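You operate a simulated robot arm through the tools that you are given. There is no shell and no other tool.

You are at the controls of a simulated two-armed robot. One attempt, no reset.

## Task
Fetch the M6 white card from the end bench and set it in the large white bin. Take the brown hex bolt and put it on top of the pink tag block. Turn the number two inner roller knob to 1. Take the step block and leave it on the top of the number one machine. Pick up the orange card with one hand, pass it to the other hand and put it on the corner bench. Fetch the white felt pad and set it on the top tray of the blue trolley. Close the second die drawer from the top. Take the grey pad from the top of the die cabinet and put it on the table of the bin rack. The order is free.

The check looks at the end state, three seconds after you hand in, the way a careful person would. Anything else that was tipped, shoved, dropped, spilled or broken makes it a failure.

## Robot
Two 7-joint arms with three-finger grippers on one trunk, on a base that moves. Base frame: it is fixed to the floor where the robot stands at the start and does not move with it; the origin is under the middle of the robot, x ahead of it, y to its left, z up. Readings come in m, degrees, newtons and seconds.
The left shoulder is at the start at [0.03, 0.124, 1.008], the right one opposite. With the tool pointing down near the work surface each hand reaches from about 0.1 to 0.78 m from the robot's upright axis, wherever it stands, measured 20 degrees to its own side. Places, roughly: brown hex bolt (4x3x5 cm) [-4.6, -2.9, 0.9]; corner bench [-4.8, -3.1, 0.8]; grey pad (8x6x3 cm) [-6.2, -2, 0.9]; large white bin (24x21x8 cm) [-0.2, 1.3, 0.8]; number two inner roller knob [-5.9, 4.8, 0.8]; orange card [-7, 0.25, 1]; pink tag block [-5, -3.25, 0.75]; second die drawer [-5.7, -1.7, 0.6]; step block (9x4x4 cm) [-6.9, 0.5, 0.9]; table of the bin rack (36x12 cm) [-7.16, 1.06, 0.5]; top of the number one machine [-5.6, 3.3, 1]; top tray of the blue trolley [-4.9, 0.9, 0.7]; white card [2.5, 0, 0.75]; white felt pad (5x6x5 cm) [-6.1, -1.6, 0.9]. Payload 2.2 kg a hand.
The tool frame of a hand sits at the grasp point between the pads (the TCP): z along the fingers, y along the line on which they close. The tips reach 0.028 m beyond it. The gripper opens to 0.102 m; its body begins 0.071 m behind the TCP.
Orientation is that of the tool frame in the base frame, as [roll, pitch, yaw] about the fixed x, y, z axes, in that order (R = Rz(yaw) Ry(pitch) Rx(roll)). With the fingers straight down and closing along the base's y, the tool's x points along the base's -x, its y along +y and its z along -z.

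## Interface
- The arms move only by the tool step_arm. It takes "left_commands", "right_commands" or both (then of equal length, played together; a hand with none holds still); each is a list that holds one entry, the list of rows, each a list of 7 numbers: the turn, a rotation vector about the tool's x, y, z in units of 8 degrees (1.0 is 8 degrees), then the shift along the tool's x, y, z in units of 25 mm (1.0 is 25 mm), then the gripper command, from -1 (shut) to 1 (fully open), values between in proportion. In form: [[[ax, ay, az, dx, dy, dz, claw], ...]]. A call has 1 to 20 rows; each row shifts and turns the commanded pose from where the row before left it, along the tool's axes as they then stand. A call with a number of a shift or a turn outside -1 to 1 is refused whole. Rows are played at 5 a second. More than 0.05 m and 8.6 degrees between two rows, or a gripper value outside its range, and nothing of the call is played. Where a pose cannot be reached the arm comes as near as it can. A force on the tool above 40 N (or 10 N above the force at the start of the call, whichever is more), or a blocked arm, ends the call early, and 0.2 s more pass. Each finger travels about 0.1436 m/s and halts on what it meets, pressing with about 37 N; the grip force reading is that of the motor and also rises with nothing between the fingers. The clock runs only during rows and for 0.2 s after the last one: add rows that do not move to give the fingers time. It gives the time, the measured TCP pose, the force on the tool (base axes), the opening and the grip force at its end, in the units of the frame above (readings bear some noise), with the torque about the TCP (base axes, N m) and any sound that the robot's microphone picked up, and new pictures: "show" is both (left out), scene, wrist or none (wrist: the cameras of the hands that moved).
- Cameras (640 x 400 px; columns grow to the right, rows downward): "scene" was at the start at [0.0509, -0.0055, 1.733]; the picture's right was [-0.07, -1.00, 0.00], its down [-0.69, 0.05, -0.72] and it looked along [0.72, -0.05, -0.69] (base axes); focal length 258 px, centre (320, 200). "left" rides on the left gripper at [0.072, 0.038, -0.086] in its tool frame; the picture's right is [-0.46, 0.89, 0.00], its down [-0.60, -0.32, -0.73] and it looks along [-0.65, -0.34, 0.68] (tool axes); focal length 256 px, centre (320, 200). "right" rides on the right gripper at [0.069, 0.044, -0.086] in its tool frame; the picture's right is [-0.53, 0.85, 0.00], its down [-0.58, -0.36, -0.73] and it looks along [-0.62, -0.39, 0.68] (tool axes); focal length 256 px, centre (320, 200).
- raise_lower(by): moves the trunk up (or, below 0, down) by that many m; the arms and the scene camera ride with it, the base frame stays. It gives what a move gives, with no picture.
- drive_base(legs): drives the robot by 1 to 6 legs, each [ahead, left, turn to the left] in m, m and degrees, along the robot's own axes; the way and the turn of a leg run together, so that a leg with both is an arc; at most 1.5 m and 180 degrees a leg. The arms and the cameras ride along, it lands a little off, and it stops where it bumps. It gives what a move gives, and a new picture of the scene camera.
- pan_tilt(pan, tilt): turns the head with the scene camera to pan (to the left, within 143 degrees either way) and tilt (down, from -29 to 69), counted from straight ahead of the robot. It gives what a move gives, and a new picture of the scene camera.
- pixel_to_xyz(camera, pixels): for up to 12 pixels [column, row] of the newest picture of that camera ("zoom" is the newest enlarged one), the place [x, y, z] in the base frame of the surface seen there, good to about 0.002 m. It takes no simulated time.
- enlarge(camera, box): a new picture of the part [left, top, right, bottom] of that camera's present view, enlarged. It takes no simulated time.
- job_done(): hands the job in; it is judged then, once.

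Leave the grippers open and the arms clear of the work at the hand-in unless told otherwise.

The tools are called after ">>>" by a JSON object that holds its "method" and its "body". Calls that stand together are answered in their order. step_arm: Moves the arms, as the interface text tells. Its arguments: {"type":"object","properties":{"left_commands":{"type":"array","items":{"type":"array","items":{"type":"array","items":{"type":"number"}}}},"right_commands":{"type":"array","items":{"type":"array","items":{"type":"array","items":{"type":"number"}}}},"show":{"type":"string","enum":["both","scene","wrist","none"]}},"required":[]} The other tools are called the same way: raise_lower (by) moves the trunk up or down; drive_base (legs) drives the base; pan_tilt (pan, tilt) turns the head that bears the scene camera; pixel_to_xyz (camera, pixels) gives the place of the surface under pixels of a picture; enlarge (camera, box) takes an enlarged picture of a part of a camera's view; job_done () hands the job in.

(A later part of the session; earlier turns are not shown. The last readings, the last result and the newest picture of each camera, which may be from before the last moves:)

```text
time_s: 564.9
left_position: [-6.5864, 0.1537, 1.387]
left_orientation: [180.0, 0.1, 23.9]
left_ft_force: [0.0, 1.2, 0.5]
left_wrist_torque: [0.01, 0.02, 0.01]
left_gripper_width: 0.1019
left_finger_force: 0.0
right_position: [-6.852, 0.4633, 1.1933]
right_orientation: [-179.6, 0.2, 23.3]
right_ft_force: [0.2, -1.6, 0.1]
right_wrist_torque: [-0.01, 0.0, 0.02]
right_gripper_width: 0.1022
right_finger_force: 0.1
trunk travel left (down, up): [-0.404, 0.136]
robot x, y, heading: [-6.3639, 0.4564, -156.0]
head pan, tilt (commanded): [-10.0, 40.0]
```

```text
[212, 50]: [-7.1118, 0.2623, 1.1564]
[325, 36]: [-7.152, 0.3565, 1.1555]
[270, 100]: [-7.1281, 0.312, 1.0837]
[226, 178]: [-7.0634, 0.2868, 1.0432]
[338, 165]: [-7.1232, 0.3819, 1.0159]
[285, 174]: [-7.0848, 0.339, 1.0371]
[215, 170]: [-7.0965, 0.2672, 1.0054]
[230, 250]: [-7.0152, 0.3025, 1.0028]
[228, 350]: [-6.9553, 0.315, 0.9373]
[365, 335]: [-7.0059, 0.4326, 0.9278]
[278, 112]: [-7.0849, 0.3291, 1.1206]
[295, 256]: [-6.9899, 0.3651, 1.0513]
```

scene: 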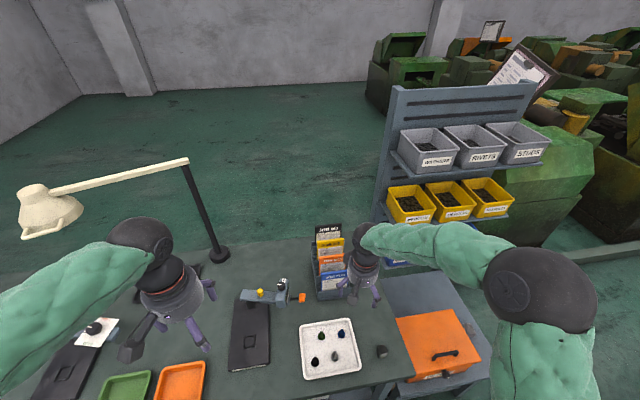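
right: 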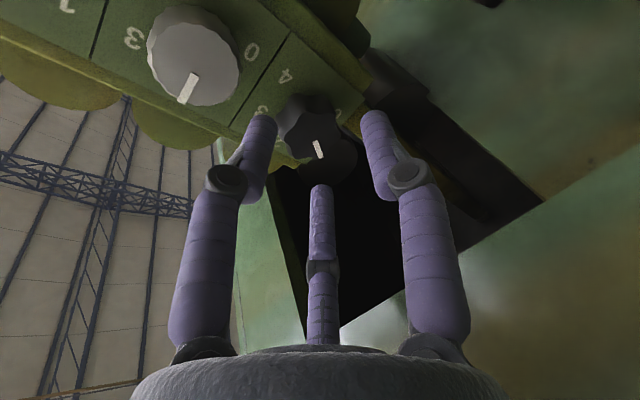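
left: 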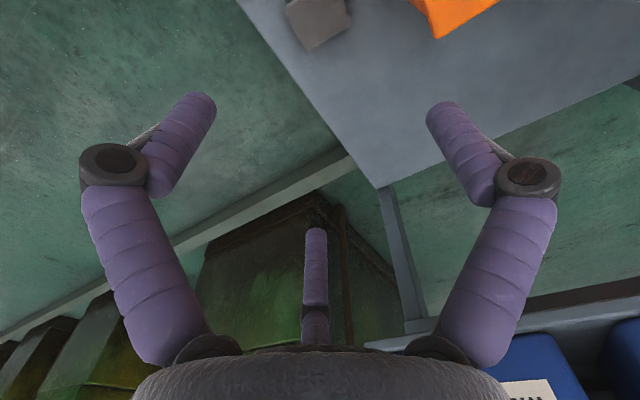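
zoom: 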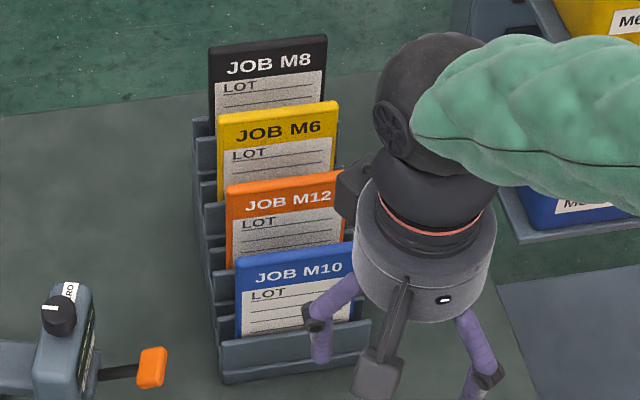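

The orange card (JOB M12): front face at u 6.302, top z 1.087, width 0.103 m, 4 cm gaps to its neighbours. I move the right hand above it, 1.5 cm right of its centre, and turn it so one finger comes in front and two behind the card.

>>> {"method": "step_arm", "body": {"right_commands": [[[0, 0, 0, -0.964, 0.078, 0, 1], [0, 0, 0, -0.964, 0.078, 0, 1], [0, 0, 0, -0.964, 0.078, 0, 1], [0, 0, 0, -0.964, 0.078, 0, 1], [0, 0, 0, -0.964, 0.078, 0, 1], [0, 0, 0, -0.964, 0.078, 0, 1], [0, 0, 0, -0.964, 0.078, 0, 0.5], [0, 0, 0, -0.964, 0.078, 0, 0.2], [0, 0, 0, -0.964, 0.078, 0, 0.2], [0, 0, 0.925, 0, 0, 0, 0.2], [0, 0, 0.925, 0, 0, 0, 0.2], [0, 0, 0.925, 0, 0, 0, 0.2], [0, 0, 0.925, 0, 0, 0, 0.2], [0, 0, 0, 0, 0, 0, 0.2]]], "show": "both"}}

>>> {"method": "enlarge", "body": {"camera": "scene", "box": [300, 200, 400, 310]}}

```text
time_s: 567.9
left_position: [-6.5868, 0.1536, 1.3876]
left_orientation: [-179.9, 0.0, 23.8]
left_ft_force: [-0.5, 0.1, -0.5]
left_wrist_torque: [0.0, -0.02, -0.03]
left_gripper_width: 0.1022
left_finger_force: 0.0
right_position: [-7.0428, 0.3599, 1.1939]
right_orientation: [-179.9, 0.2, -6.3]
right_ft_force: [0.4, 0.3, -0.2]
right_wrist_torque: [-0.01, -0.01, -0.03]
right_gripper_width: 0.061
right_finger_force: 0.1
trunk travel left (down, up): [-0.404, 0.136]
robot x, y, heading: [-6.3622, 0.4584, -156.0]
head pan, tilt (commanded): [-10.0, 40.0]
```

scene: 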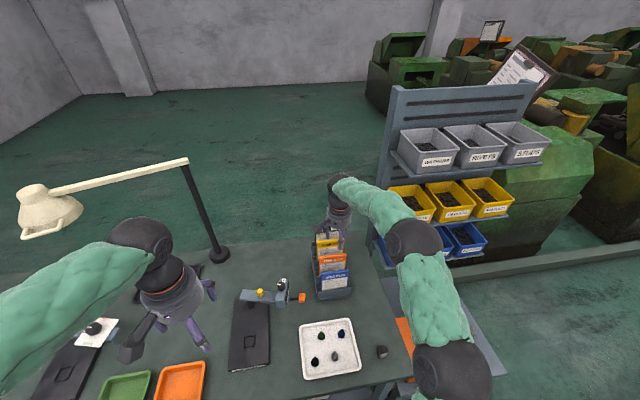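
right: 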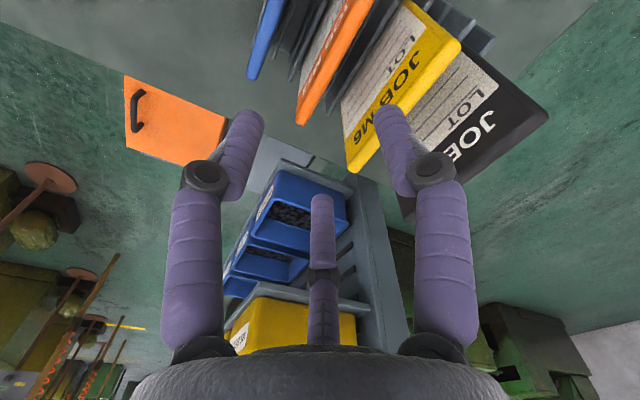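

```text
3.64 times, centred on (350, 255) of scene
```

zoom: 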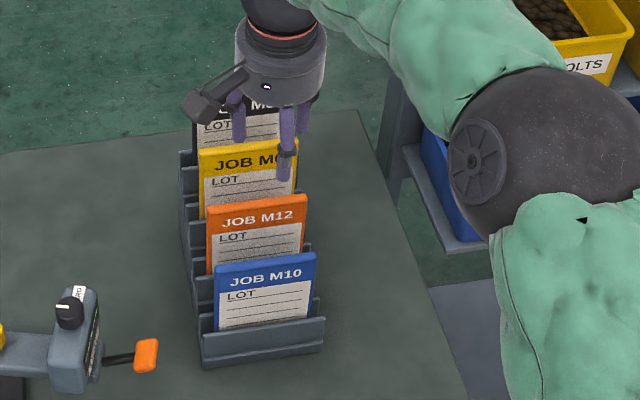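

The hand's axis meets the orange card's top edge in the wrist view at (320,86). I lower 0.107 m, straddling the card's top.

>>> {"method": "step_arm", "body": {"right_commands": [[[0, 0, 0, 0, 0, 0.86, 0.2], [0, 0, 0, 0, 0, 0.86, 0.2], [0, 0, 0, 0, 0, 0.86, 0.2], [0, 0, 0, 0, 0, 0.86, 0.2], [0, 0, 0, 0, 0, 0.84, 0.2], [0, 0, 0, 0, 0, 0, 0.2]]], "show": "both"}}

>>> {"method": "enlarge", "body": {"camera": "scene", "box": [300, 200, 400, 310]}}

```text
time_s: 569.3
left_position: [-6.5869, 0.1539, 1.3871]
left_orientation: [180.0, 0.0, 23.9]
left_ft_force: [0.8, -0.2, 0.3]
left_wrist_torque: [0.02, 0.03, 0.0]
left_gripper_width: 0.1017
left_finger_force: 0.0
right_position: [-7.0438, 0.3625, 1.0869]
right_orientation: [-180.0, 0.3, -6.3]
right_ft_force: [0.1, 1.0, -0.5]
right_wrist_torque: [-0.02, 0.03, 0.01]
right_gripper_width: 0.0611
right_finger_force: 0.1
trunk travel left (down, up): [-0.404, 0.136]
robot x, y, heading: [-6.3657, 0.4575, -156.2]
head pan, tilt (commanded): [-10.0, 40.0]
```

scene: 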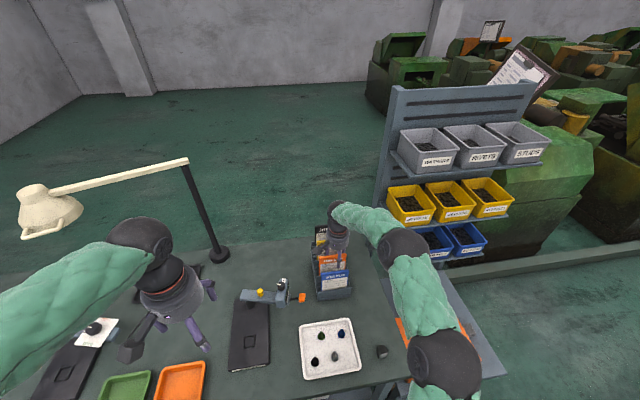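
right: 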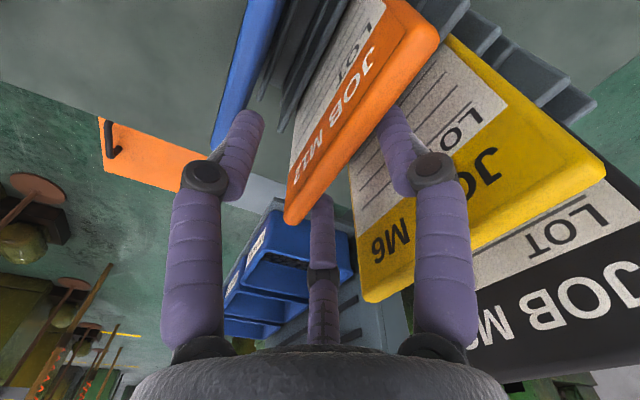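

```text
3.64 times, centred on (350, 255) of scene
```

zoom: 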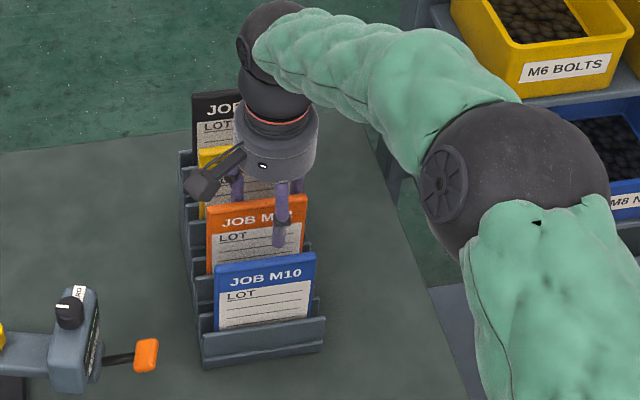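

One finger is in front, two behind the orange card. I close.

>>> {"method": "step_arm", "body": {"right_commands": [[[0, 0, 0, 0, 0, 0, -0.4], [0, 0, 0, 0, 0, 0, -1], [0, 0, 0, 0, 0, 0, -1], [0, 0, 0, 0, 0, 0, -1], [0, 0, 0, 0, 0, 0, -1]]], "show": "both"}}

>>> {"method": "enlarge", "body": {"camera": "scene", "box": [300, 200, 400, 310]}}

```text
time_s: 570.5
left_position: [-6.5879, 0.1538, 1.3875]
left_orientation: [-179.9, 0.0, 24.0]
left_ft_force: [0.2, 0.0, 0.4]
left_wrist_torque: [0.02, 0.02, 0.02]
left_gripper_width: 0.1019
left_finger_force: 0.0
right_position: [-7.0435, 0.3607, 1.0868]
right_orientation: [-179.9, 0.2, -6.2]
right_ft_force: [-2.3, -2.4, 0.3]
right_wrist_torque: [-0.15, 0.25, -0.19]
right_gripper_width: 0.0174
right_finger_force: 37.1
trunk travel left (down, up): [-0.404, 0.136]
robot x, y, heading: [-6.3645, 0.4564, -156.1]
head pan, tilt (commanded): [-10.0, 40.0]
```

scene: 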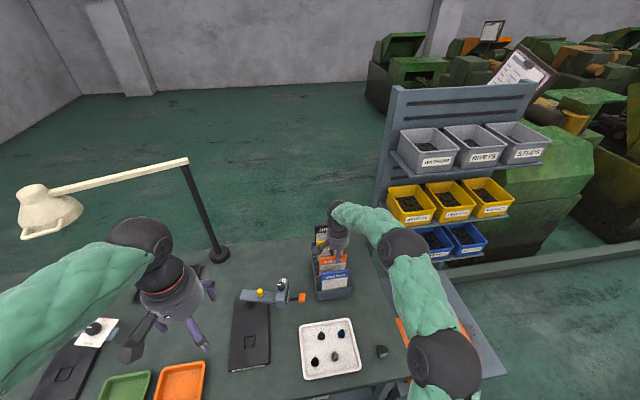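
right: 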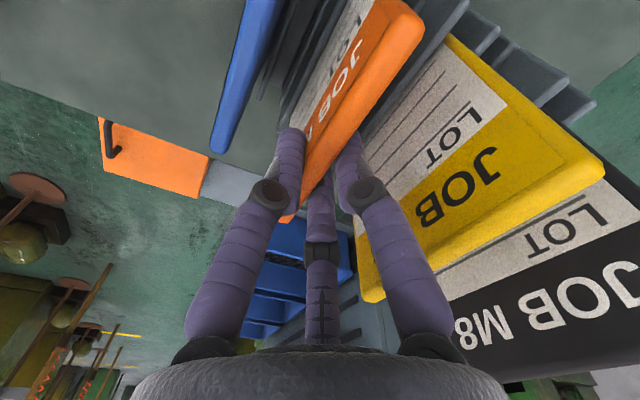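

```text
3.64 times, centred on (350, 255) of scene
```

zoom: 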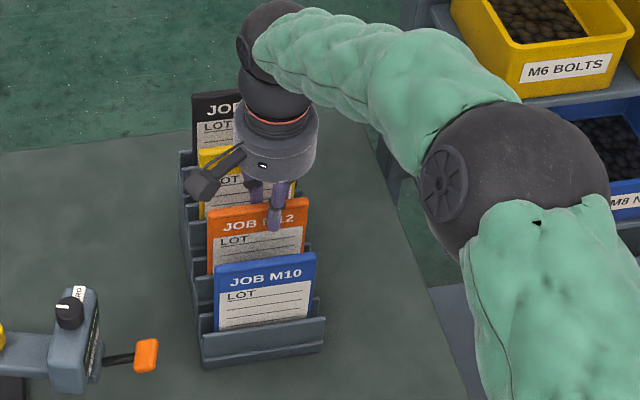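

Gripped (37 N). I lift straight up, slowly at first.

>>> {"method": "step_arm", "body": {"right_commands": [[[0, 0, 0, 0, 0, -0.3, -1], [0, 0, 0, 0, 0, -0.5, -1], [0, 0, 0, 0, 0, -0.6, -1], [0, 0, 0, 0, 0, -0.6, -1], [0, 0, 0, 0, 0, -0.6, -1], [0, 0, 0, 0, 0, -0.6, -1], [0, 0, 0, 0, 0, -0.6, -1], [0, 0, 0, 0, 0, 0, -1]]], "show": "both"}}

>>> {"method": "enlarge", "body": {"camera": "scene", "box": [300, 180, 400, 310]}}

```text
time_s: 572.3
left_position: [-6.5868, 0.1532, 1.3872]
left_orientation: [-179.9, 0.0, 23.8]
left_ft_force: [0.2, -0.6, -0.5]
left_wrist_torque: [0.0, -0.02, -0.01]
left_gripper_width: 0.102
left_finger_force: 0.1
right_position: [-7.0433, 0.3613, 1.1822]
right_orientation: [-179.8, 0.3, -6.2]
right_ft_force: [0.6, 0.0, -1.0]
right_wrist_torque: [0.04, 0.0, 0.0]
right_gripper_width: 0.0175
right_finger_force: 36.7
trunk travel left (down, up): [-0.404, 0.136]
robot x, y, heading: [-6.3648, 0.4556, -156.2]
head pan, tilt (commanded): [-10.0, 40.0]
```

scene: 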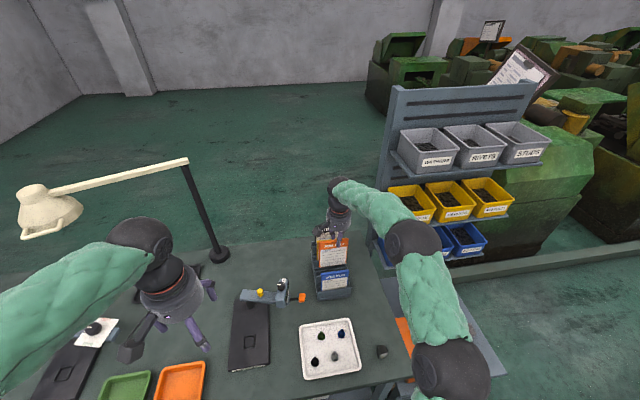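
right: 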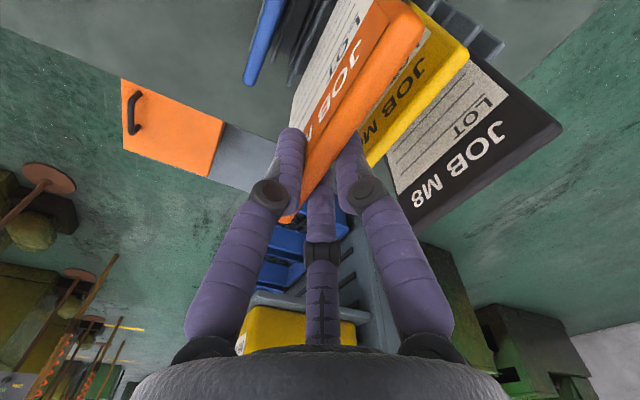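

```text
3.08 times, centred on (350, 245) of scene
```

zoom: 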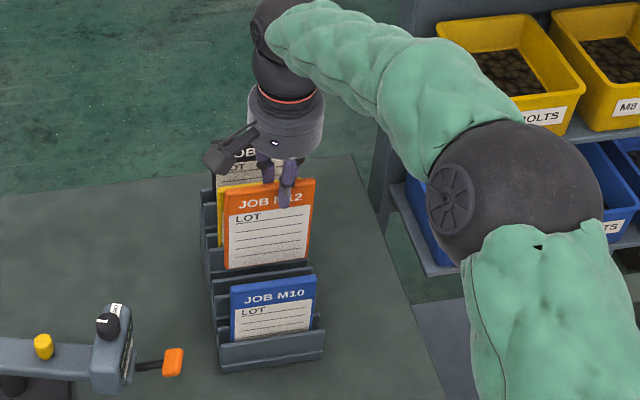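

The card comes out. I lift it another 0.08 m to clear the blue card, then pull it back towards me.

>>> {"method": "step_arm", "body": {"right_commands": [[[0, 0, 0, 0, 0, -0.8, -1], [0, 0, 0, 0, 0, -0.8, -1], [0, 0, 0, 0, 0, -0.8, -1], [0, 0, 0, 0, 0, -0.8, -1], [0, 0, 0, 0, 0, 0, -1]]], "show": "scene"}}

>>> {"method": "enlarge", "body": {"camera": "scene", "box": [290, 150, 400, 310]}}

```text
time_s: 573.5
left_position: [-6.5856, 0.1533, 1.3877]
left_orientation: [180.0, 0.0, 23.9]
left_ft_force: [0.0, -0.5, 0.2]
left_wrist_torque: [0.0, 0.01, -0.01]
left_gripper_width: 0.1018
left_finger_force: 0.0
right_position: [-7.0433, 0.3599, 1.2617]
right_orientation: [-179.7, 0.3, -6.2]
right_ft_force: [-0.5, 0.6, -0.8]
right_wrist_torque: [0.03, -0.04, 0.01]
right_gripper_width: 0.0175
right_finger_force: 36.8
trunk travel left (down, up): [-0.404, 0.136]
robot x, y, heading: [-6.3653, 0.4551, -156.3]
head pan, tilt (commanded): [-10.0, 40.0]
```

scene: 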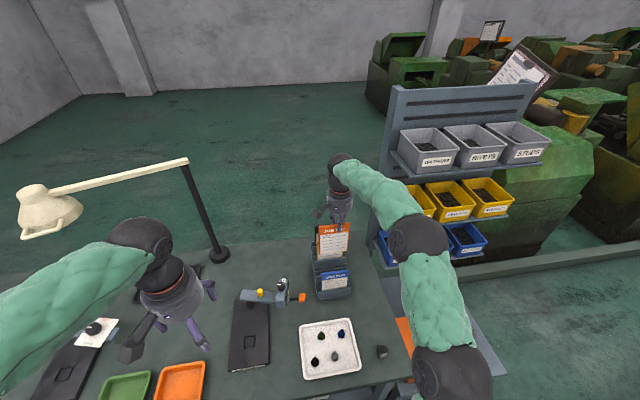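

```text
2.50 times, centred on (345, 230) of scene
```

zoom: 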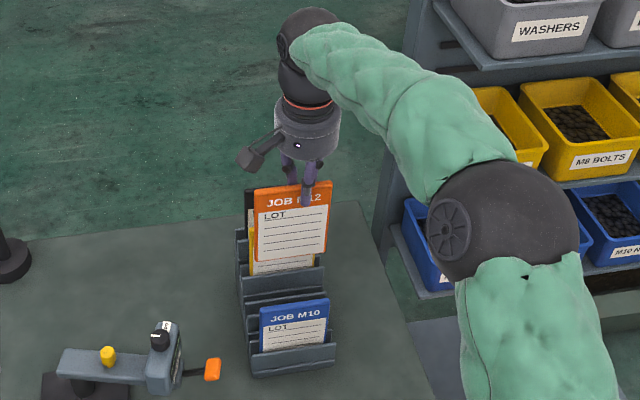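

>>> {"method": "pixel_to_xyz", "body": {"camera": "zoom", "pixels": [[257, 194], [329, 185], [258, 259], [323, 252], [290, 225], [290, 256], [280, 195]]}}

```text
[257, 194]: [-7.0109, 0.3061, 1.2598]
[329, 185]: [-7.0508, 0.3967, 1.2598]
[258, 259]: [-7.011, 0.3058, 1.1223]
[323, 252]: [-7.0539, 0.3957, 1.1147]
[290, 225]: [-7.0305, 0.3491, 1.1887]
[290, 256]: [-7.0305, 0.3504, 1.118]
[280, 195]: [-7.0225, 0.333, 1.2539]
```

The card measures 0.10 x 0.148 m, bottom at z 1.112, clear of everything. I pull it back 0.2 m and drive back from the bench for the hand-over in free space.

>>> {"method": "step_arm", "body": {"right_commands": [[[0, 0, 0, 0.867, -0.4985, 0, -1], [0, 0, 0, 0.867, -0.4985, 0, -1], [0, 0, 0, 0.867, -0.4985, 0, -1], [0, 0, 0, 0.867, -0.4985, 0, -1], [0, 0, 0, 0.867, -0.4985, 0, -1], [0, 0, 0, 0.867, -0.4985, 0, -1], [0, 0, 0, 0.867, -0.4985, 0, -1], [0, 0, 0, 0.867, -0.4985, 0, -1]]], "show": "none"}}

>>> {"method": "drive_base", "body": {"legs": [[-0.4, 0, 0]]}}

```text
time_s: 575.3
left_position: [-6.5857, 0.1553, 1.3879]
left_orientation: [179.9, 0.0, 24.0]
left_ft_force: [0.5, 0.5, -0.1]
left_wrist_torque: [0.0, 0.05, 0.0]
left_gripper_width: 0.1017
left_finger_force: 0.0
right_position: [-6.8588, 0.4418, 1.2617]
right_orientation: [-179.8, 0.3, -6.1]
right_ft_force: [0.3, 0.5, -1.7]
right_wrist_torque: [0.01, 0.03, 0.01]
right_gripper_width: 0.0175
right_finger_force: 37.0
trunk travel left (down, up): [-0.404, 0.136]
robot x, y, heading: [-6.3681, 0.4585, -156.0]
head pan, tilt (commanded): [-10.0, 40.0]
```

```text
time_s: 577.8
left_position: [-6.213, 0.3185, 1.3885]
left_orientation: [179.9, 0.0, 24.4]
left_ft_force: [1.2, -0.4, 0.1]
left_wrist_torque: [-0.03, 0.0, 0.03]
left_gripper_width: 0.1021
left_finger_force: 0.2
right_position: [-6.489, 0.6031, 1.2617]
right_orientation: [-179.9, 0.4, -5.6]
right_ft_force: [0.1, 0.6, -1.3]
right_wrist_torque: [0.0, 0.05, -0.01]
right_gripper_width: 0.0174
right_finger_force: 37.1
trunk travel left (down, up): [-0.404, 0.136]
robot x, y, heading: [-5.992, 0.6247, -155.7]
head pan, tilt (commanded): [-10.0, 40.0]
```

scene: 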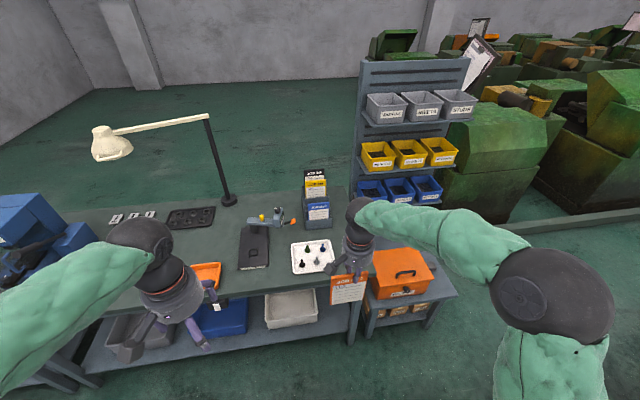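

Now the hand-over. In robot terms the card hangs in the plane across my view. I shift the right hand 0.155 m left to the middle, and bring the left hand to the left of it, tilted 45° so its fingers point down-right, with two fingers in front of and one behind the card plane.

>>> {"method": "step_arm", "body": {"right_commands": [[[0, 0, 0, 0.515, 0.896, 0, -1], [0, 0, 0, 0.515, 0.896, 0, -1], [0, 0, 0, 0.515, 0.896, 0, -1], [0, 0, 0, 0.515, 0.896, 0, -1], [0, 0, 0, 0.515, 0.896, 0, -1], [0, 0, 0, 0.515, 0.896, 0, -1], [0, 0, 0, 0, 0, 0, -1], [0, 0, 0, 0, 0, 0, -1], [0, 0, 0, 0, 0, 0, -1], [0, 0, 0, 0, 0, 0, -1], [0, 0, 0, 0, 0, 0, -1], [0, 0, 0, 0, 0, 0, -1], [0, 0, 0, 0, 0, 0, -1], [0, 0, 0, 0, 0, 0, -1], [0, 0, 0, 0, 0, 0, -1], [0, 0, 0, 0, 0, 0, -1]]], "left_commands": [[[0, 0, 0, -0.9, 0, 1.0, 1], [0, 0, 0, -0.9, 0, 1.0, 1], [0, 0, 0, -0.9, 0, 1.0, 1], [0, 0, 0, -0.9, 0, 1.0, 1], [0, 0, 0, -0.9, 0, 1.0, 1], [0, 0, 0, -0.9, 0, 1.0, 1], [0.9375, 0, 0, 0, 0, 0, 1], [0.9375, 0, 0, 0, 0, 0, 1], [0.9375, 0, 0, 0, 0, 0, 1], [0.9375, 0, 0, 0, 0, 0, 1], [0.9375, 0, 0, 0, 0, 0, 1], [0.9375, 0, 0, 0, 0, 0, 1], [0, 0, 0.925, 0, 0, 0, 0.5], [0, 0, 0.925, 0, 0, 0, 0.2], [0, 0, 0.925, 0, 0, 0, 0.2], [0, 0, 0.925, 0, 0, 0, 0.2]]], "show": "both"}}

```text
time_s: 581.2
left_position: [-6.3365, 0.2622, 1.2374]
left_orientation: [-139.0, 20.5, 2.4]
left_ft_force: [-0.4, -0.1, 0.7]
left_wrist_torque: [-0.05, -0.01, -0.04]
left_gripper_width: 0.0611
left_finger_force: 0.1
right_position: [-6.4263, 0.4634, 1.2619]
right_orientation: [-179.8, 0.2, -5.6]
right_ft_force: [-0.1, 0.4, -1.4]
right_wrist_torque: [0.02, 0.03, 0.02]
right_gripper_width: 0.0175
right_finger_force: 36.8
trunk travel left (down, up): [-0.404, 0.136]
robot x, y, heading: [-5.9925, 0.6236, -155.5]
head pan, tilt (commanded): [-10.0, 40.0]
```

scene: 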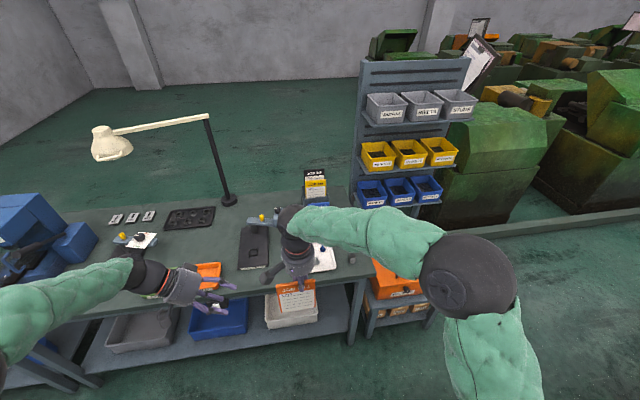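
right: 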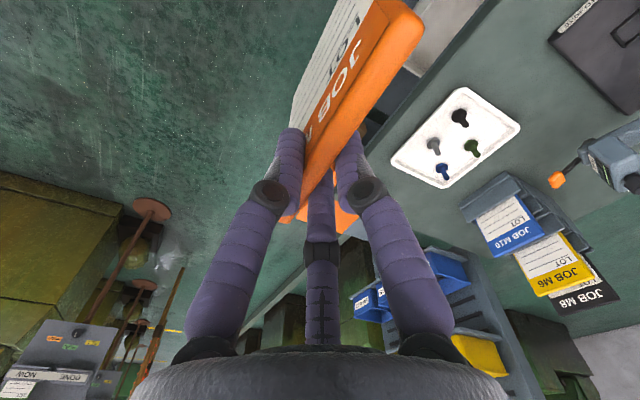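
left: 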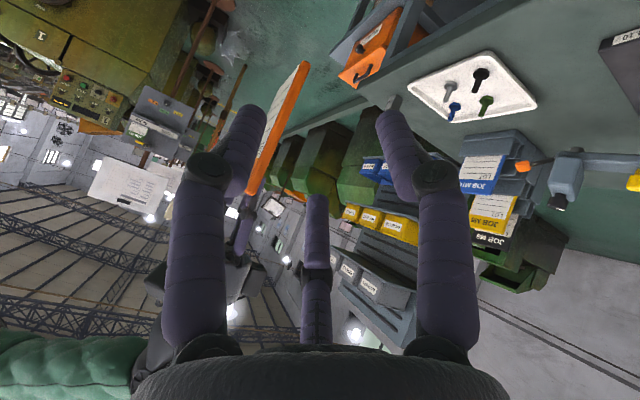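

The left hand points down-right as planned. I move it in line with the card's left edge, staying 10 cm back, and look.

>>> {"method": "step_arm", "body": {"left_commands": [[[0, 0, 0, -0.268, -0.505, 0.666, 0.2], [0, 0, 0, -0.268, -0.505, 0.666, 0.2], [0, 0, 0, -0.268, -0.505, 0.666, 0.2], [0, 0, 0, -0.268, -0.505, 0.666, 0.2], [0, 0, 0, 0, 0, 0, 0.2]]], "show": "both"}}

>>> {"method": "pan_tilt", "body": {"pan": 0, "tilt": 50}}

>>> {"method": "enlarge", "body": {"camera": "scene", "box": [220, 120, 420, 300]}}

```text
time_s: 582.4
left_position: [-6.3688, 0.3428, 1.2314]
left_orientation: [-138.9, 20.4, 2.5]
left_ft_force: [-0.7, 0.2, -0.4]
left_wrist_torque: [0.0, 0.01, -0.02]
left_gripper_width: 0.0613
left_finger_force: 0.2
right_position: [-6.4261, 0.4617, 1.2623]
right_orientation: [-179.9, 0.3, -5.7]
right_ft_force: [0.4, -0.1, -1.2]
right_wrist_torque: [0.0, -0.03, 0.02]
right_gripper_width: 0.0174
right_finger_force: 36.9
trunk travel left (down, up): [-0.404, 0.136]
robot x, y, heading: [-5.9909, 0.6228, -155.7]
head pan, tilt (commanded): [-10.0, 40.0]
```

scene: 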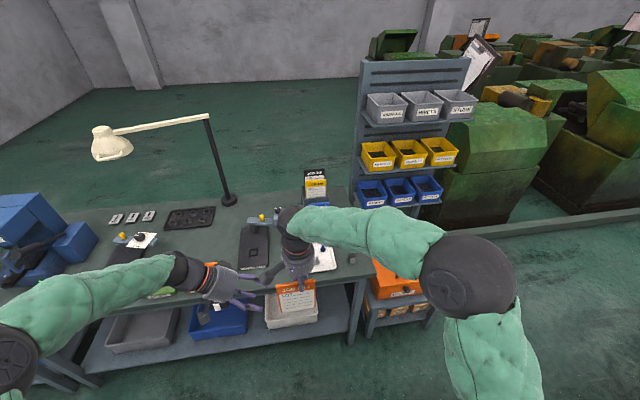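
left: 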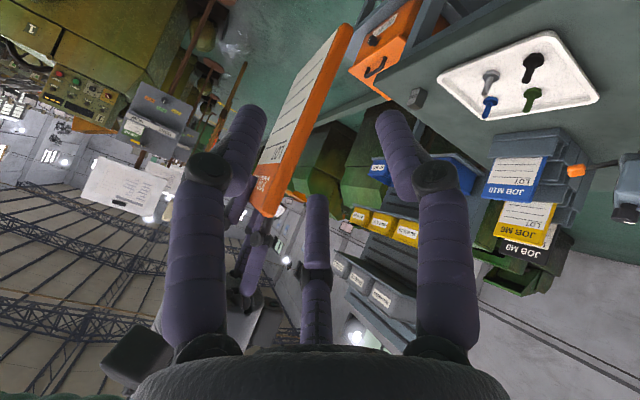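

```text
time_s: 583.2
left_position: [-6.3701, 0.343, 1.2312]
left_orientation: [-139.1, 20.4, 2.5]
left_ft_force: [0.0, 0.6, 0.3]
left_wrist_torque: [0.02, -0.01, -0.01]
left_gripper_width: 0.0614
left_finger_force: 0.1
right_position: [-6.4266, 0.4628, 1.2618]
right_orientation: [-179.7, 0.2, -5.7]
right_ft_force: [-0.7, 0.4, -1.4]
right_wrist_torque: [0.06, 0.04, -0.02]
right_gripper_width: 0.0174
right_finger_force: 36.4
trunk travel left (down, up): [-0.404, 0.136]
robot x, y, heading: [-5.9927, 0.6241, -155.9]
head pan, tilt (commanded): [0.0, 50.0]
```

scene: 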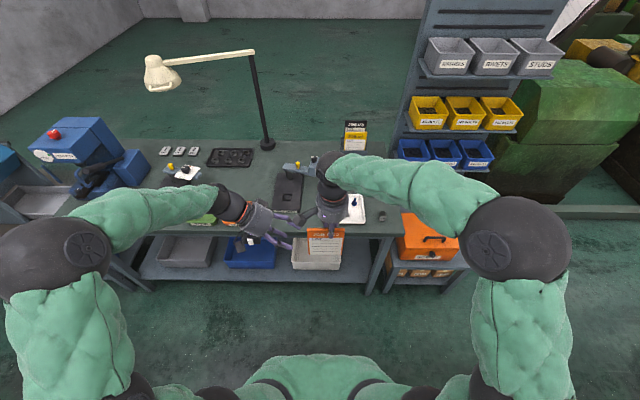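

```text
2.22 times, centred on (320, 210) of scene
```

zoom: 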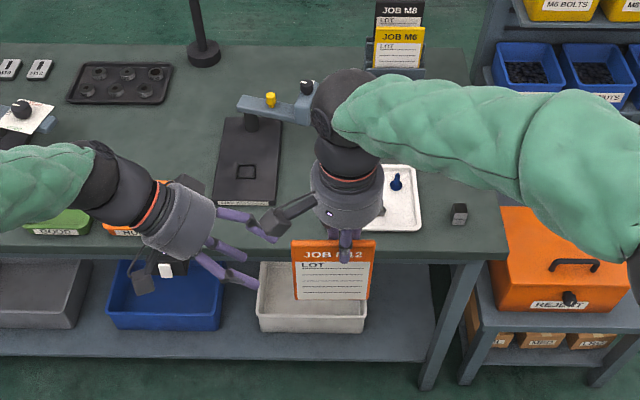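

>>> {"method": "pixel_to_xyz", "body": {"camera": "zoom", "pixels": [[296, 246], [372, 244], [299, 297], [366, 297], [335, 275], [262, 220], [275, 238], [255, 283], [200, 215], [245, 225], [215, 265]]}}

```text
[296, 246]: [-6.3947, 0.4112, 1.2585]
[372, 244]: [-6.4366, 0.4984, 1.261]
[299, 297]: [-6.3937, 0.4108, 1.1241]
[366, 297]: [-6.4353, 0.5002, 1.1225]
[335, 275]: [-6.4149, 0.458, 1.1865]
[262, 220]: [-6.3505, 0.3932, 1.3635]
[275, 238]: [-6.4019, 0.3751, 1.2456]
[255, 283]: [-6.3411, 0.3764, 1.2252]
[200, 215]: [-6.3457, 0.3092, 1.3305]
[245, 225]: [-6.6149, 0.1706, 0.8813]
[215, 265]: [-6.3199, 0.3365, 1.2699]
```

The card's left edge is at 0.03 m left of my centre line; the left hand is on line. I advance it 0.104 m along its fingers so they straddle the lower left part of the card.

>>> {"method": "step_arm", "body": {"left_commands": [[[0, 0, 0, -0.07, 0.04, 0.832, 0.2], [0, 0, 0, 0, 0, 0.832, 0.2], [0, 0, 0, 0, 0, 0.832, 0.2], [0, 0, 0, 0, 0, 0.832, 0.2], [0, 0, 0, 0, 0, 0.832, 0.2], [0, 0, 0, 0, 0, 0, 0.2]]], "show": "both"}}

>>> {"method": "enlarge", "body": {"camera": "scene", "box": [240, 140, 400, 280]}}

```text
time_s: 584.6
left_position: [-6.4024, 0.4089, 1.1574]
left_orientation: [-139.0, 20.4, 2.6]
left_ft_force: [0.6, 0.9, 0.1]
left_wrist_torque: [-0.01, 0.02, 0.04]
left_gripper_width: 0.061
left_finger_force: 0.0
right_position: [-6.4255, 0.4623, 1.2614]
right_orientation: [-179.9, 0.3, -5.6]
right_ft_force: [-0.5, 0.2, -0.6]
right_wrist_torque: [0.03, -0.01, 0.01]
right_gripper_width: 0.0173
right_finger_force: 37.0
trunk travel left (down, up): [-0.404, 0.136]
robot x, y, heading: [-5.9941, 0.622, -155.8]
head pan, tilt (commanded): [0.0, 50.0]
```

scene: 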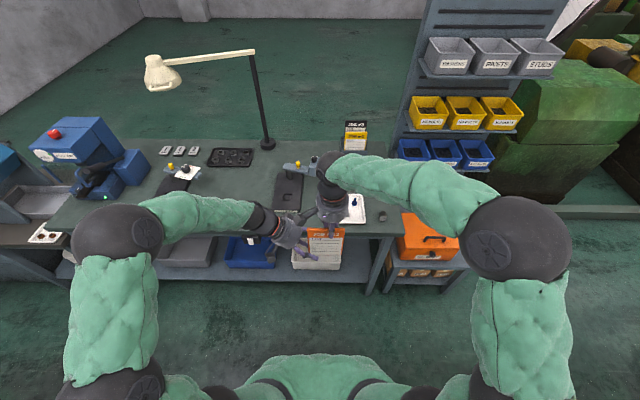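
left: 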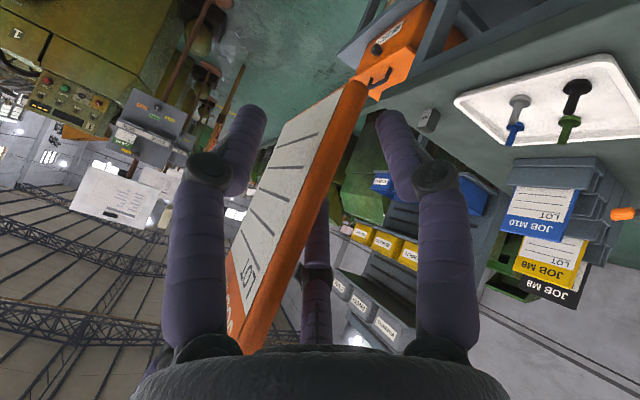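

```text
2.86 times, centred on (320, 210) of scene
```

zoom: 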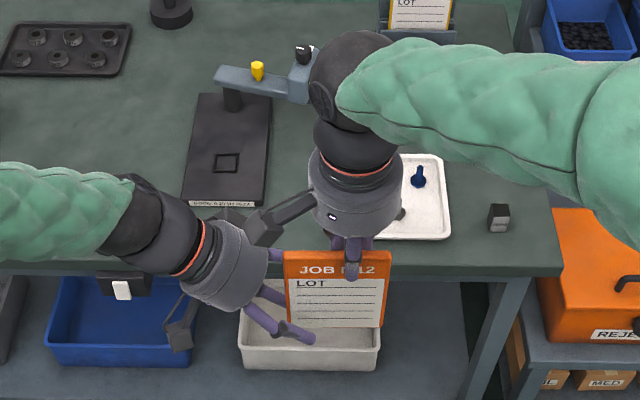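

The left fingers straddle the card on both sides. I close the left hand while the right still holds.

>>> {"method": "step_arm", "body": {"left_commands": [[[0, 0, 0, 0, 0, 0, -0.3], [0, 0, 0, 0, 0, 0, -1], [0, 0, 0, 0, 0, 0, -1], [0, 0, 0, 0, 0, 0, -1], [0, 0, 0, 0, 0, 0, -1]]], "show": "both"}}

>>> {"method": "enlarge", "body": {"camera": "scene", "box": [240, 140, 400, 280]}}

```text
time_s: 585.8
left_position: [-6.403, 0.4094, 1.1569]
left_orientation: [-139.0, 20.4, 2.4]
left_ft_force: [1.0, -2.9, 0.2]
left_wrist_torque: [-0.02, 0.15, -0.23]
left_gripper_width: 0.0175
left_finger_force: 36.8
right_position: [-6.4266, 0.4632, 1.2622]
right_orientation: [-179.7, 0.3, -5.7]
right_ft_force: [-1.8, 3.1, -0.4]
right_wrist_torque: [0.22, -0.04, 0.15]
right_gripper_width: 0.0176
right_finger_force: 37.3
trunk travel left (down, up): [-0.404, 0.136]
robot x, y, heading: [-5.9941, 0.6258, -155.8]
head pan, tilt (commanded): [0.0, 50.0]
```

scene: 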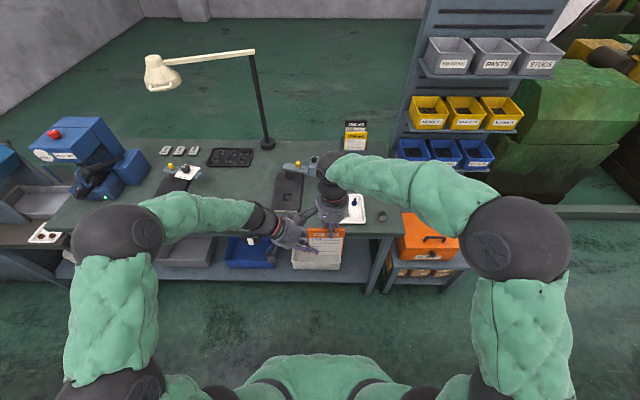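
left: 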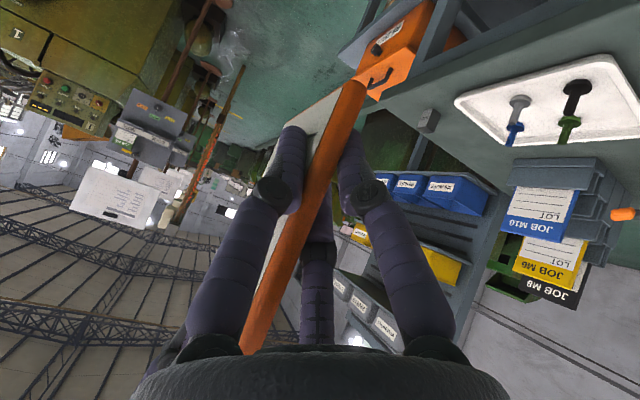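

```text
2.86 times, centred on (320, 210) of scene
```

zoom: 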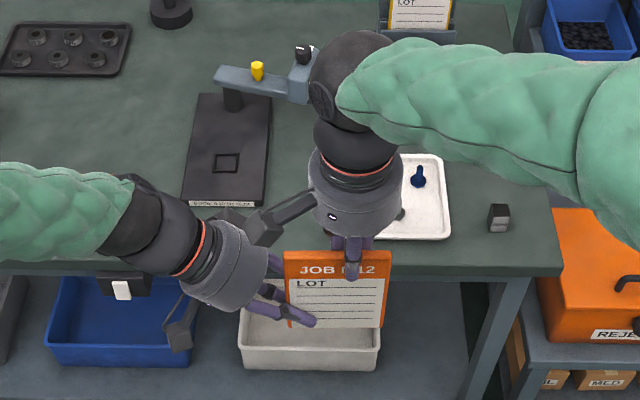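

Both hands hold the card (37 N each). I open the right hand and lift it straight off.

>>> {"method": "step_arm", "body": {"right_commands": [[[0, 0, 0, 0, 0, 0, 0], [0, 0, 0, 0, 0, 0, 0.3], [0, 0, 0, 0, 0, 0, 0.3], [0, 0, 0, 0, 0, -0.5, 0.3], [0, 0, 0, 0, 0, -0.8, 0.3], [0, 0, 0, 0, 0, -0.8, 0.3], [0, 0, 0, 0, 0, 0, 0.3]]], "show": "both"}}

>>> {"method": "enlarge", "body": {"camera": "scene", "box": [240, 140, 400, 280]}}

```text
time_s: 587.4
left_position: [-6.4028, 0.4087, 1.1581]
left_orientation: [-139.0, 20.4, 2.6]
left_ft_force: [0.6, 0.6, 0.4]
left_wrist_torque: [-0.01, -0.04, 0.0]
left_gripper_width: 0.0175
left_finger_force: 36.9
right_position: [-6.4255, 0.4619, 1.3146]
right_orientation: [-179.8, 0.2, -5.7]
right_ft_force: [1.0, -0.9, 0.5]
right_wrist_torque: [0.01, -0.01, 0.01]
right_gripper_width: 0.0663
right_finger_force: 0.0
trunk travel left (down, up): [-0.404, 0.136]
robot x, y, heading: [-5.9935, 0.6212, -155.4]
head pan, tilt (commanded): [0.0, 50.0]
```

scene: 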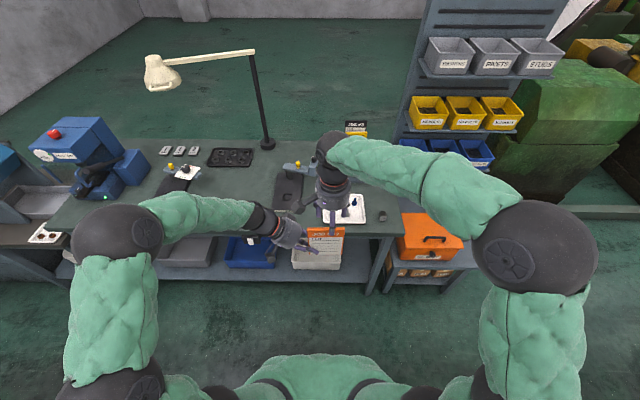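
right: 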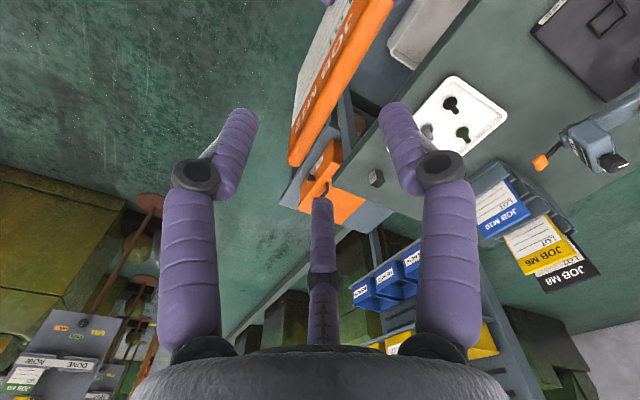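

```text
2.86 times, centred on (320, 210) of scene
```

zoom: 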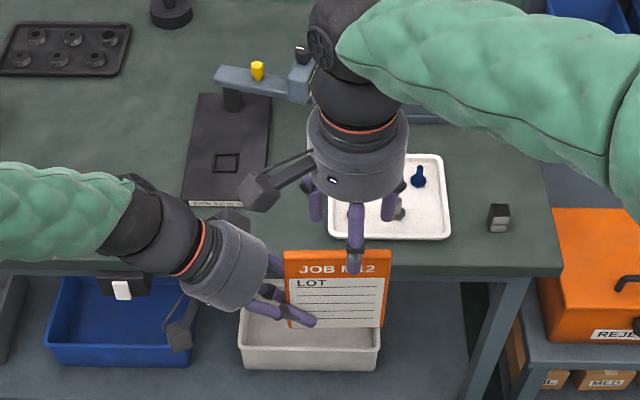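

The card is now held by the left hand alone. I move the right hand away to the right and turn the left hand upright (undo its 45° tilt).

>>> {"method": "step_arm", "body": {"right_commands": [[[0, 0, 0, -0.515, -0.896, 0, 0.3], [0, 0, 0, -0.515, -0.896, 0, 0.3], [0, 0, 0, -0.515, -0.896, 0, 0.3], [0, 0, 0, -0.515, -0.896, 0, 1], [0, 0, 0, -0.515, -0.896, 0, 1], [0, 0, 0, -0.515, -0.896, 0, 1], [0, 0, -0.925, 0, 0, 0, 1], [0, 0, -0.925, 0, 0, 0, 1], [0, 0, -0.925, 0, 0, 0, 1], [0, 0, -0.925, 0, 0, 0, 1], [0, 0, 0, 0, 0, 0, 1], [0, 0, 0, 0, 0, 0, 1]]], "left_commands": [[[0, 0, 0, 0, 0, 0, -1], [0, 0, 0, 0, 0, 0, -1], [0, 0, 0, 0, 0, 0, -1], [0, 0, 0, 0, 0, 0, -1], [0, 0, 0, 0, 0, 0, -1], [0, 0, 0, 0, 0, 0, -1], [-0.8137, 0.4658, 0, 0, 0, 0, -1], [-0.8137, 0.4658, 0, 0, 0, 0, -1], [-0.8137, 0.4658, 0, 0, 0, 0, -1], [-0.8137, 0.4658, 0, 0, 0, 0, -1], [-0.8137, 0.4658, 0, 0, 0, 0, -1], [-0.8137, 0.4658, 0, 0, 0, 0, -1]]], "show": "both"}}

```text
time_s: 590.0
left_position: [-6.4025, 0.4089, 1.1581]
left_orientation: [179.9, -0.2, -5.3]
left_ft_force: [0.1, -0.6, 0.7]
left_wrist_torque: [-0.04, 0.0, 0.0]
left_gripper_width: 0.0172
left_finger_force: 36.7
right_position: [-6.4896, 0.6036, 1.3135]
right_orientation: [-179.8, 0.1, 23.9]
right_ft_force: [-0.6, 0.6, 0.2]
right_wrist_torque: [-0.01, -0.01, 0.01]
right_gripper_width: 0.1019
right_finger_force: 0.1
trunk travel left (down, up): [-0.404, 0.136]
robot x, y, heading: [-5.994, 0.6227, -155.7]
head pan, tilt (commanded): [0.0, 50.0]
```

scene: 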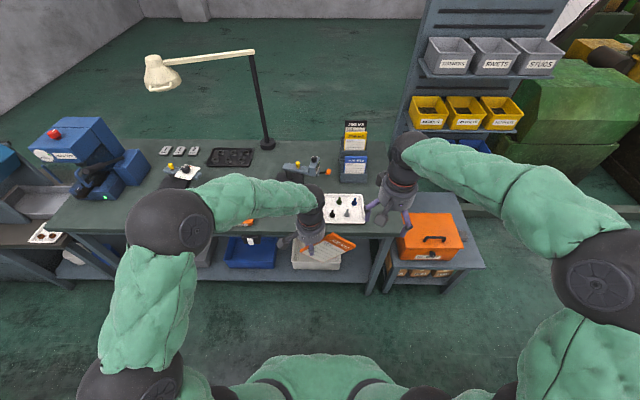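
right: 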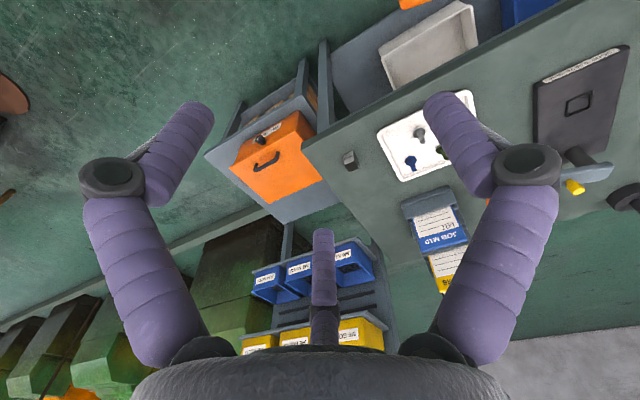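
left: 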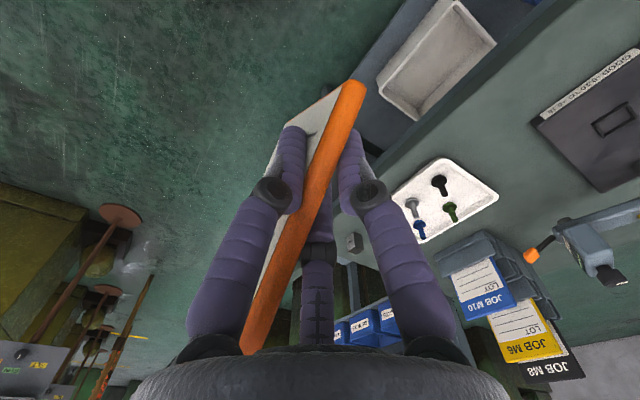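

The left hand is upright with the card. I shift it left for travel, turn left and drive along the lane towards the corner bench.

>>> {"method": "step_arm", "body": {"left_commands": [[[0, 0, 0, 0.461, 0.811, 0, -1], [0, 0, 0, 0.461, 0.811, 0, -1], [0, 0, 0, 0.461, 0.811, 0, -1], [0, 0, 0, 0.461, 0.811, 0, -1], [0, 0, 0, 0.461, 0.811, 0, -1], [0, 0, 0, 0.461, 0.811, 0, -1]]], "show": "none"}}

>>> {"method": "drive_base", "body": {"legs": [[0, 0, 89.5], [1.4, 0, 0]]}}

>>> {"method": "pan_tilt", "body": {"pan": 0, "tilt": 30}}

```text
time_s: 591.4
left_position: [-6.3437, 0.2816, 1.1573]
left_orientation: [-179.9, -0.2, -5.4]
left_ft_force: [0.0, -0.1, -0.5]
left_wrist_torque: [-0.04, -0.06, -0.01]
left_gripper_width: 0.0176
left_finger_force: 37.4
right_position: [-6.4885, 0.6036, 1.3143]
right_orientation: [-179.7, 0.2, 23.9]
right_ft_force: [-1.0, -0.1, -0.3]
right_wrist_torque: [-0.04, -0.02, -0.01]
right_gripper_width: 0.1018
right_finger_force: 0.1
trunk travel left (down, up): [-0.404, 0.136]
robot x, y, heading: [-5.9907, 0.6209, -155.6]
head pan, tilt (commanded): [0.0, 50.0]
```

```text
time_s: 602.1
left_position: [-5.0946, -1.0035, 1.1569]
left_orientation: [-179.9, -0.2, 84.1]
left_ft_force: [-0.1, 0.1, 0.2]
left_wrist_torque: [0.01, -0.03, 0.0]
left_gripper_width: 0.0176
left_finger_force: 37.1
right_position: [-5.4167, -1.1425, 1.3141]
right_orientation: [-179.8, 0.1, 113.3]
right_ft_force: [1.3, -0.6, -0.9]
right_wrist_torque: [-0.01, 0.01, -0.03]
right_gripper_width: 0.102
right_finger_force: 0.1
trunk travel left (down, up): [-0.404, 0.136]
robot x, y, heading: [-5.4342, -0.6478, -66.2]
head pan, tilt (commanded): [0.0, 50.0]
```

scene: 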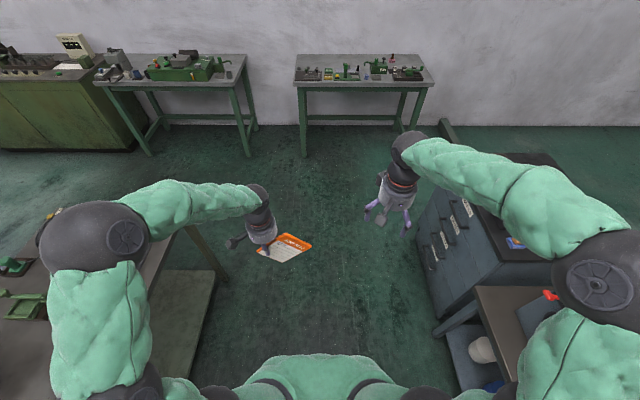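

```text
time_s: 602.9
left_position: [-5.0933, -1.0019, 1.1564]
left_orientation: [-179.8, -0.2, 84.1]
left_ft_force: [-0.4, -0.2, -0.2]
left_wrist_torque: [0.03, -0.03, 0.0]
left_gripper_width: 0.0177
left_finger_force: 36.7
right_position: [-5.4164, -1.1427, 1.3131]
right_orientation: [-179.7, 0.2, 113.4]
right_ft_force: [0.3, 0.0, -0.6]
right_wrist_torque: [0.01, -0.03, 0.02]
right_gripper_width: 0.1018
right_finger_force: 0.0
trunk travel left (down, up): [-0.404, 0.136]
robot x, y, heading: [-5.4317, -0.6475, -66.2]
head pan, tilt (commanded): [0.0, 30.0]
```

scene: 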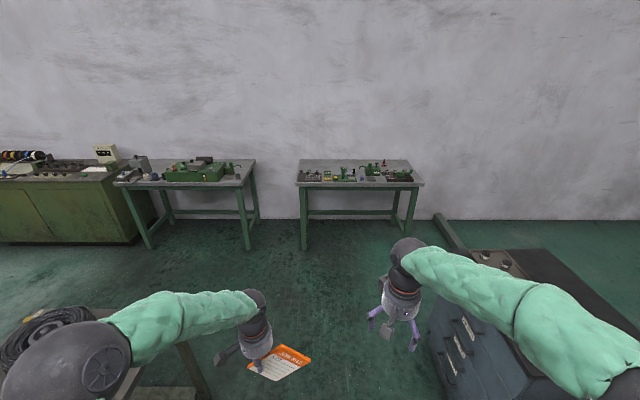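

>>> {"method": "drive_base", "body": {"legs": [[1.45, 0, 0], [0, -0.33, 0]]}}

>>> {"method": "pan_tilt", "body": {"pan": 0, "tilt": 40}}

>>> {"method": "enlarge", "body": {"camera": "scene", "box": [200, 130, 460, 290]}}

```text
time_s: 611.9
left_position: [-4.8012, -2.4572, 1.1576]
left_orientation: [-180.0, -0.2, 84.5]
left_ft_force: [-0.7, 0.2, 0.7]
left_wrist_torque: [0.03, -0.05, 0.01]
left_gripper_width: 0.0174
left_finger_force: 36.8
right_position: [-5.1236, -2.599, 1.3132]
right_orientation: [-179.7, 0.1, 113.7]
right_ft_force: [-0.2, -0.2, 0.0]
right_wrist_torque: [0.01, 0.0, 0.01]
right_gripper_width: 0.1019
right_finger_force: 0.0
trunk travel left (down, up): [-0.404, 0.136]
robot x, y, heading: [-5.1429, -2.1053, -66.0]
head pan, tilt (commanded): [0.0, 30.0]
```

scene: 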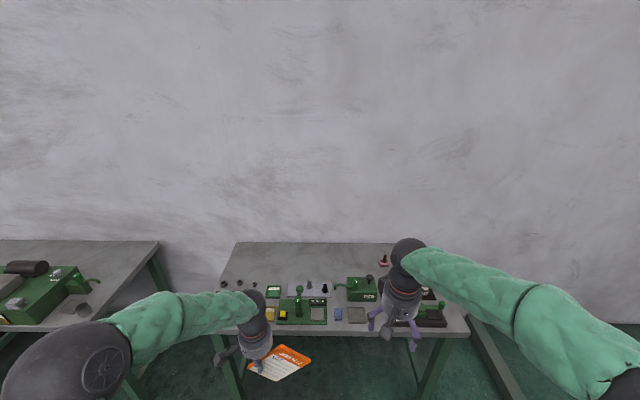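

```text
time_s: 612.6
left_position: [-4.8015, -2.456, 1.1574]
left_orientation: [-179.9, -0.1, 84.5]
left_ft_force: [0.0, 0.8, 0.1]
left_wrist_torque: [-0.01, -0.01, 0.0]
left_gripper_width: 0.0176
left_finger_force: 36.7
right_position: [-5.1235, -2.599, 1.3144]
right_orientation: [-179.7, 0.1, 113.7]
right_ft_force: [0.0, 0.6, -0.3]
right_wrist_torque: [0.02, 0.0, 0.0]
right_gripper_width: 0.1019
right_finger_force: 0.0
trunk travel left (down, up): [-0.404, 0.136]
robot x, y, heading: [-5.1408, -2.1047, -65.8]
head pan, tilt (commanded): [0.0, 40.0]
```

scene: 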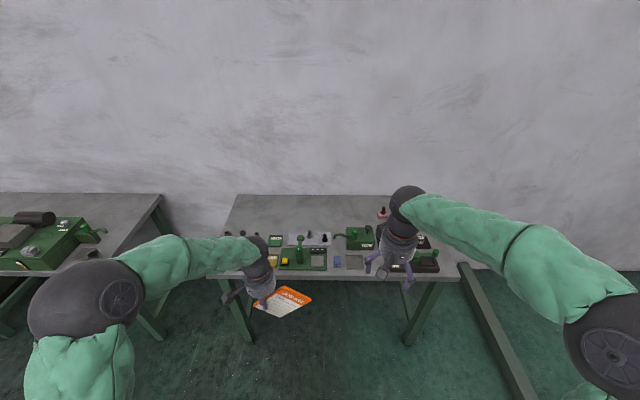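

```text
2.46 times, centred on (330, 210) of scene
```

zoom: 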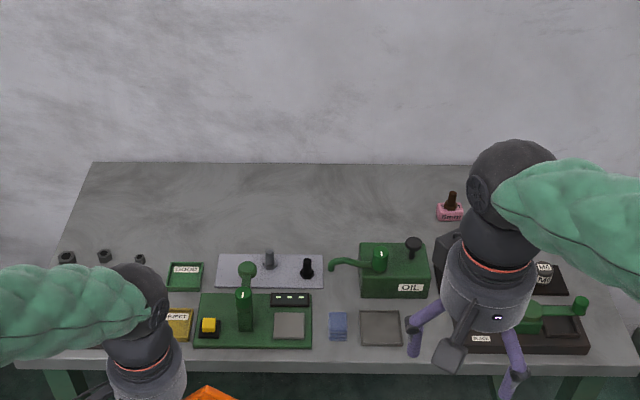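

>>> {"method": "pixel_to_xyz", "body": {"camera": "zoom", "pixels": [[100, 170], [420, 170], [420, 235], [150, 240], [270, 200], [330, 200], [270, 240], [215, 255], [323, 255], [360, 240], [60, 345], [320, 358]]}}

```text
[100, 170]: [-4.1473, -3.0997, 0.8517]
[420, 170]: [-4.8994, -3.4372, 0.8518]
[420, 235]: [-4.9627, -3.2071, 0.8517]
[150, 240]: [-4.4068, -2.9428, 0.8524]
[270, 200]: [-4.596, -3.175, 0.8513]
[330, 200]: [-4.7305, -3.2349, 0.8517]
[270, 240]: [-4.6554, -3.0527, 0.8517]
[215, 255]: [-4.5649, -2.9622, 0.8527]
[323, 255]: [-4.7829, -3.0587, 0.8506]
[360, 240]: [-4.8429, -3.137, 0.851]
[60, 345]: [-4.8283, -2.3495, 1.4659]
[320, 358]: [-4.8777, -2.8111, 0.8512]
```

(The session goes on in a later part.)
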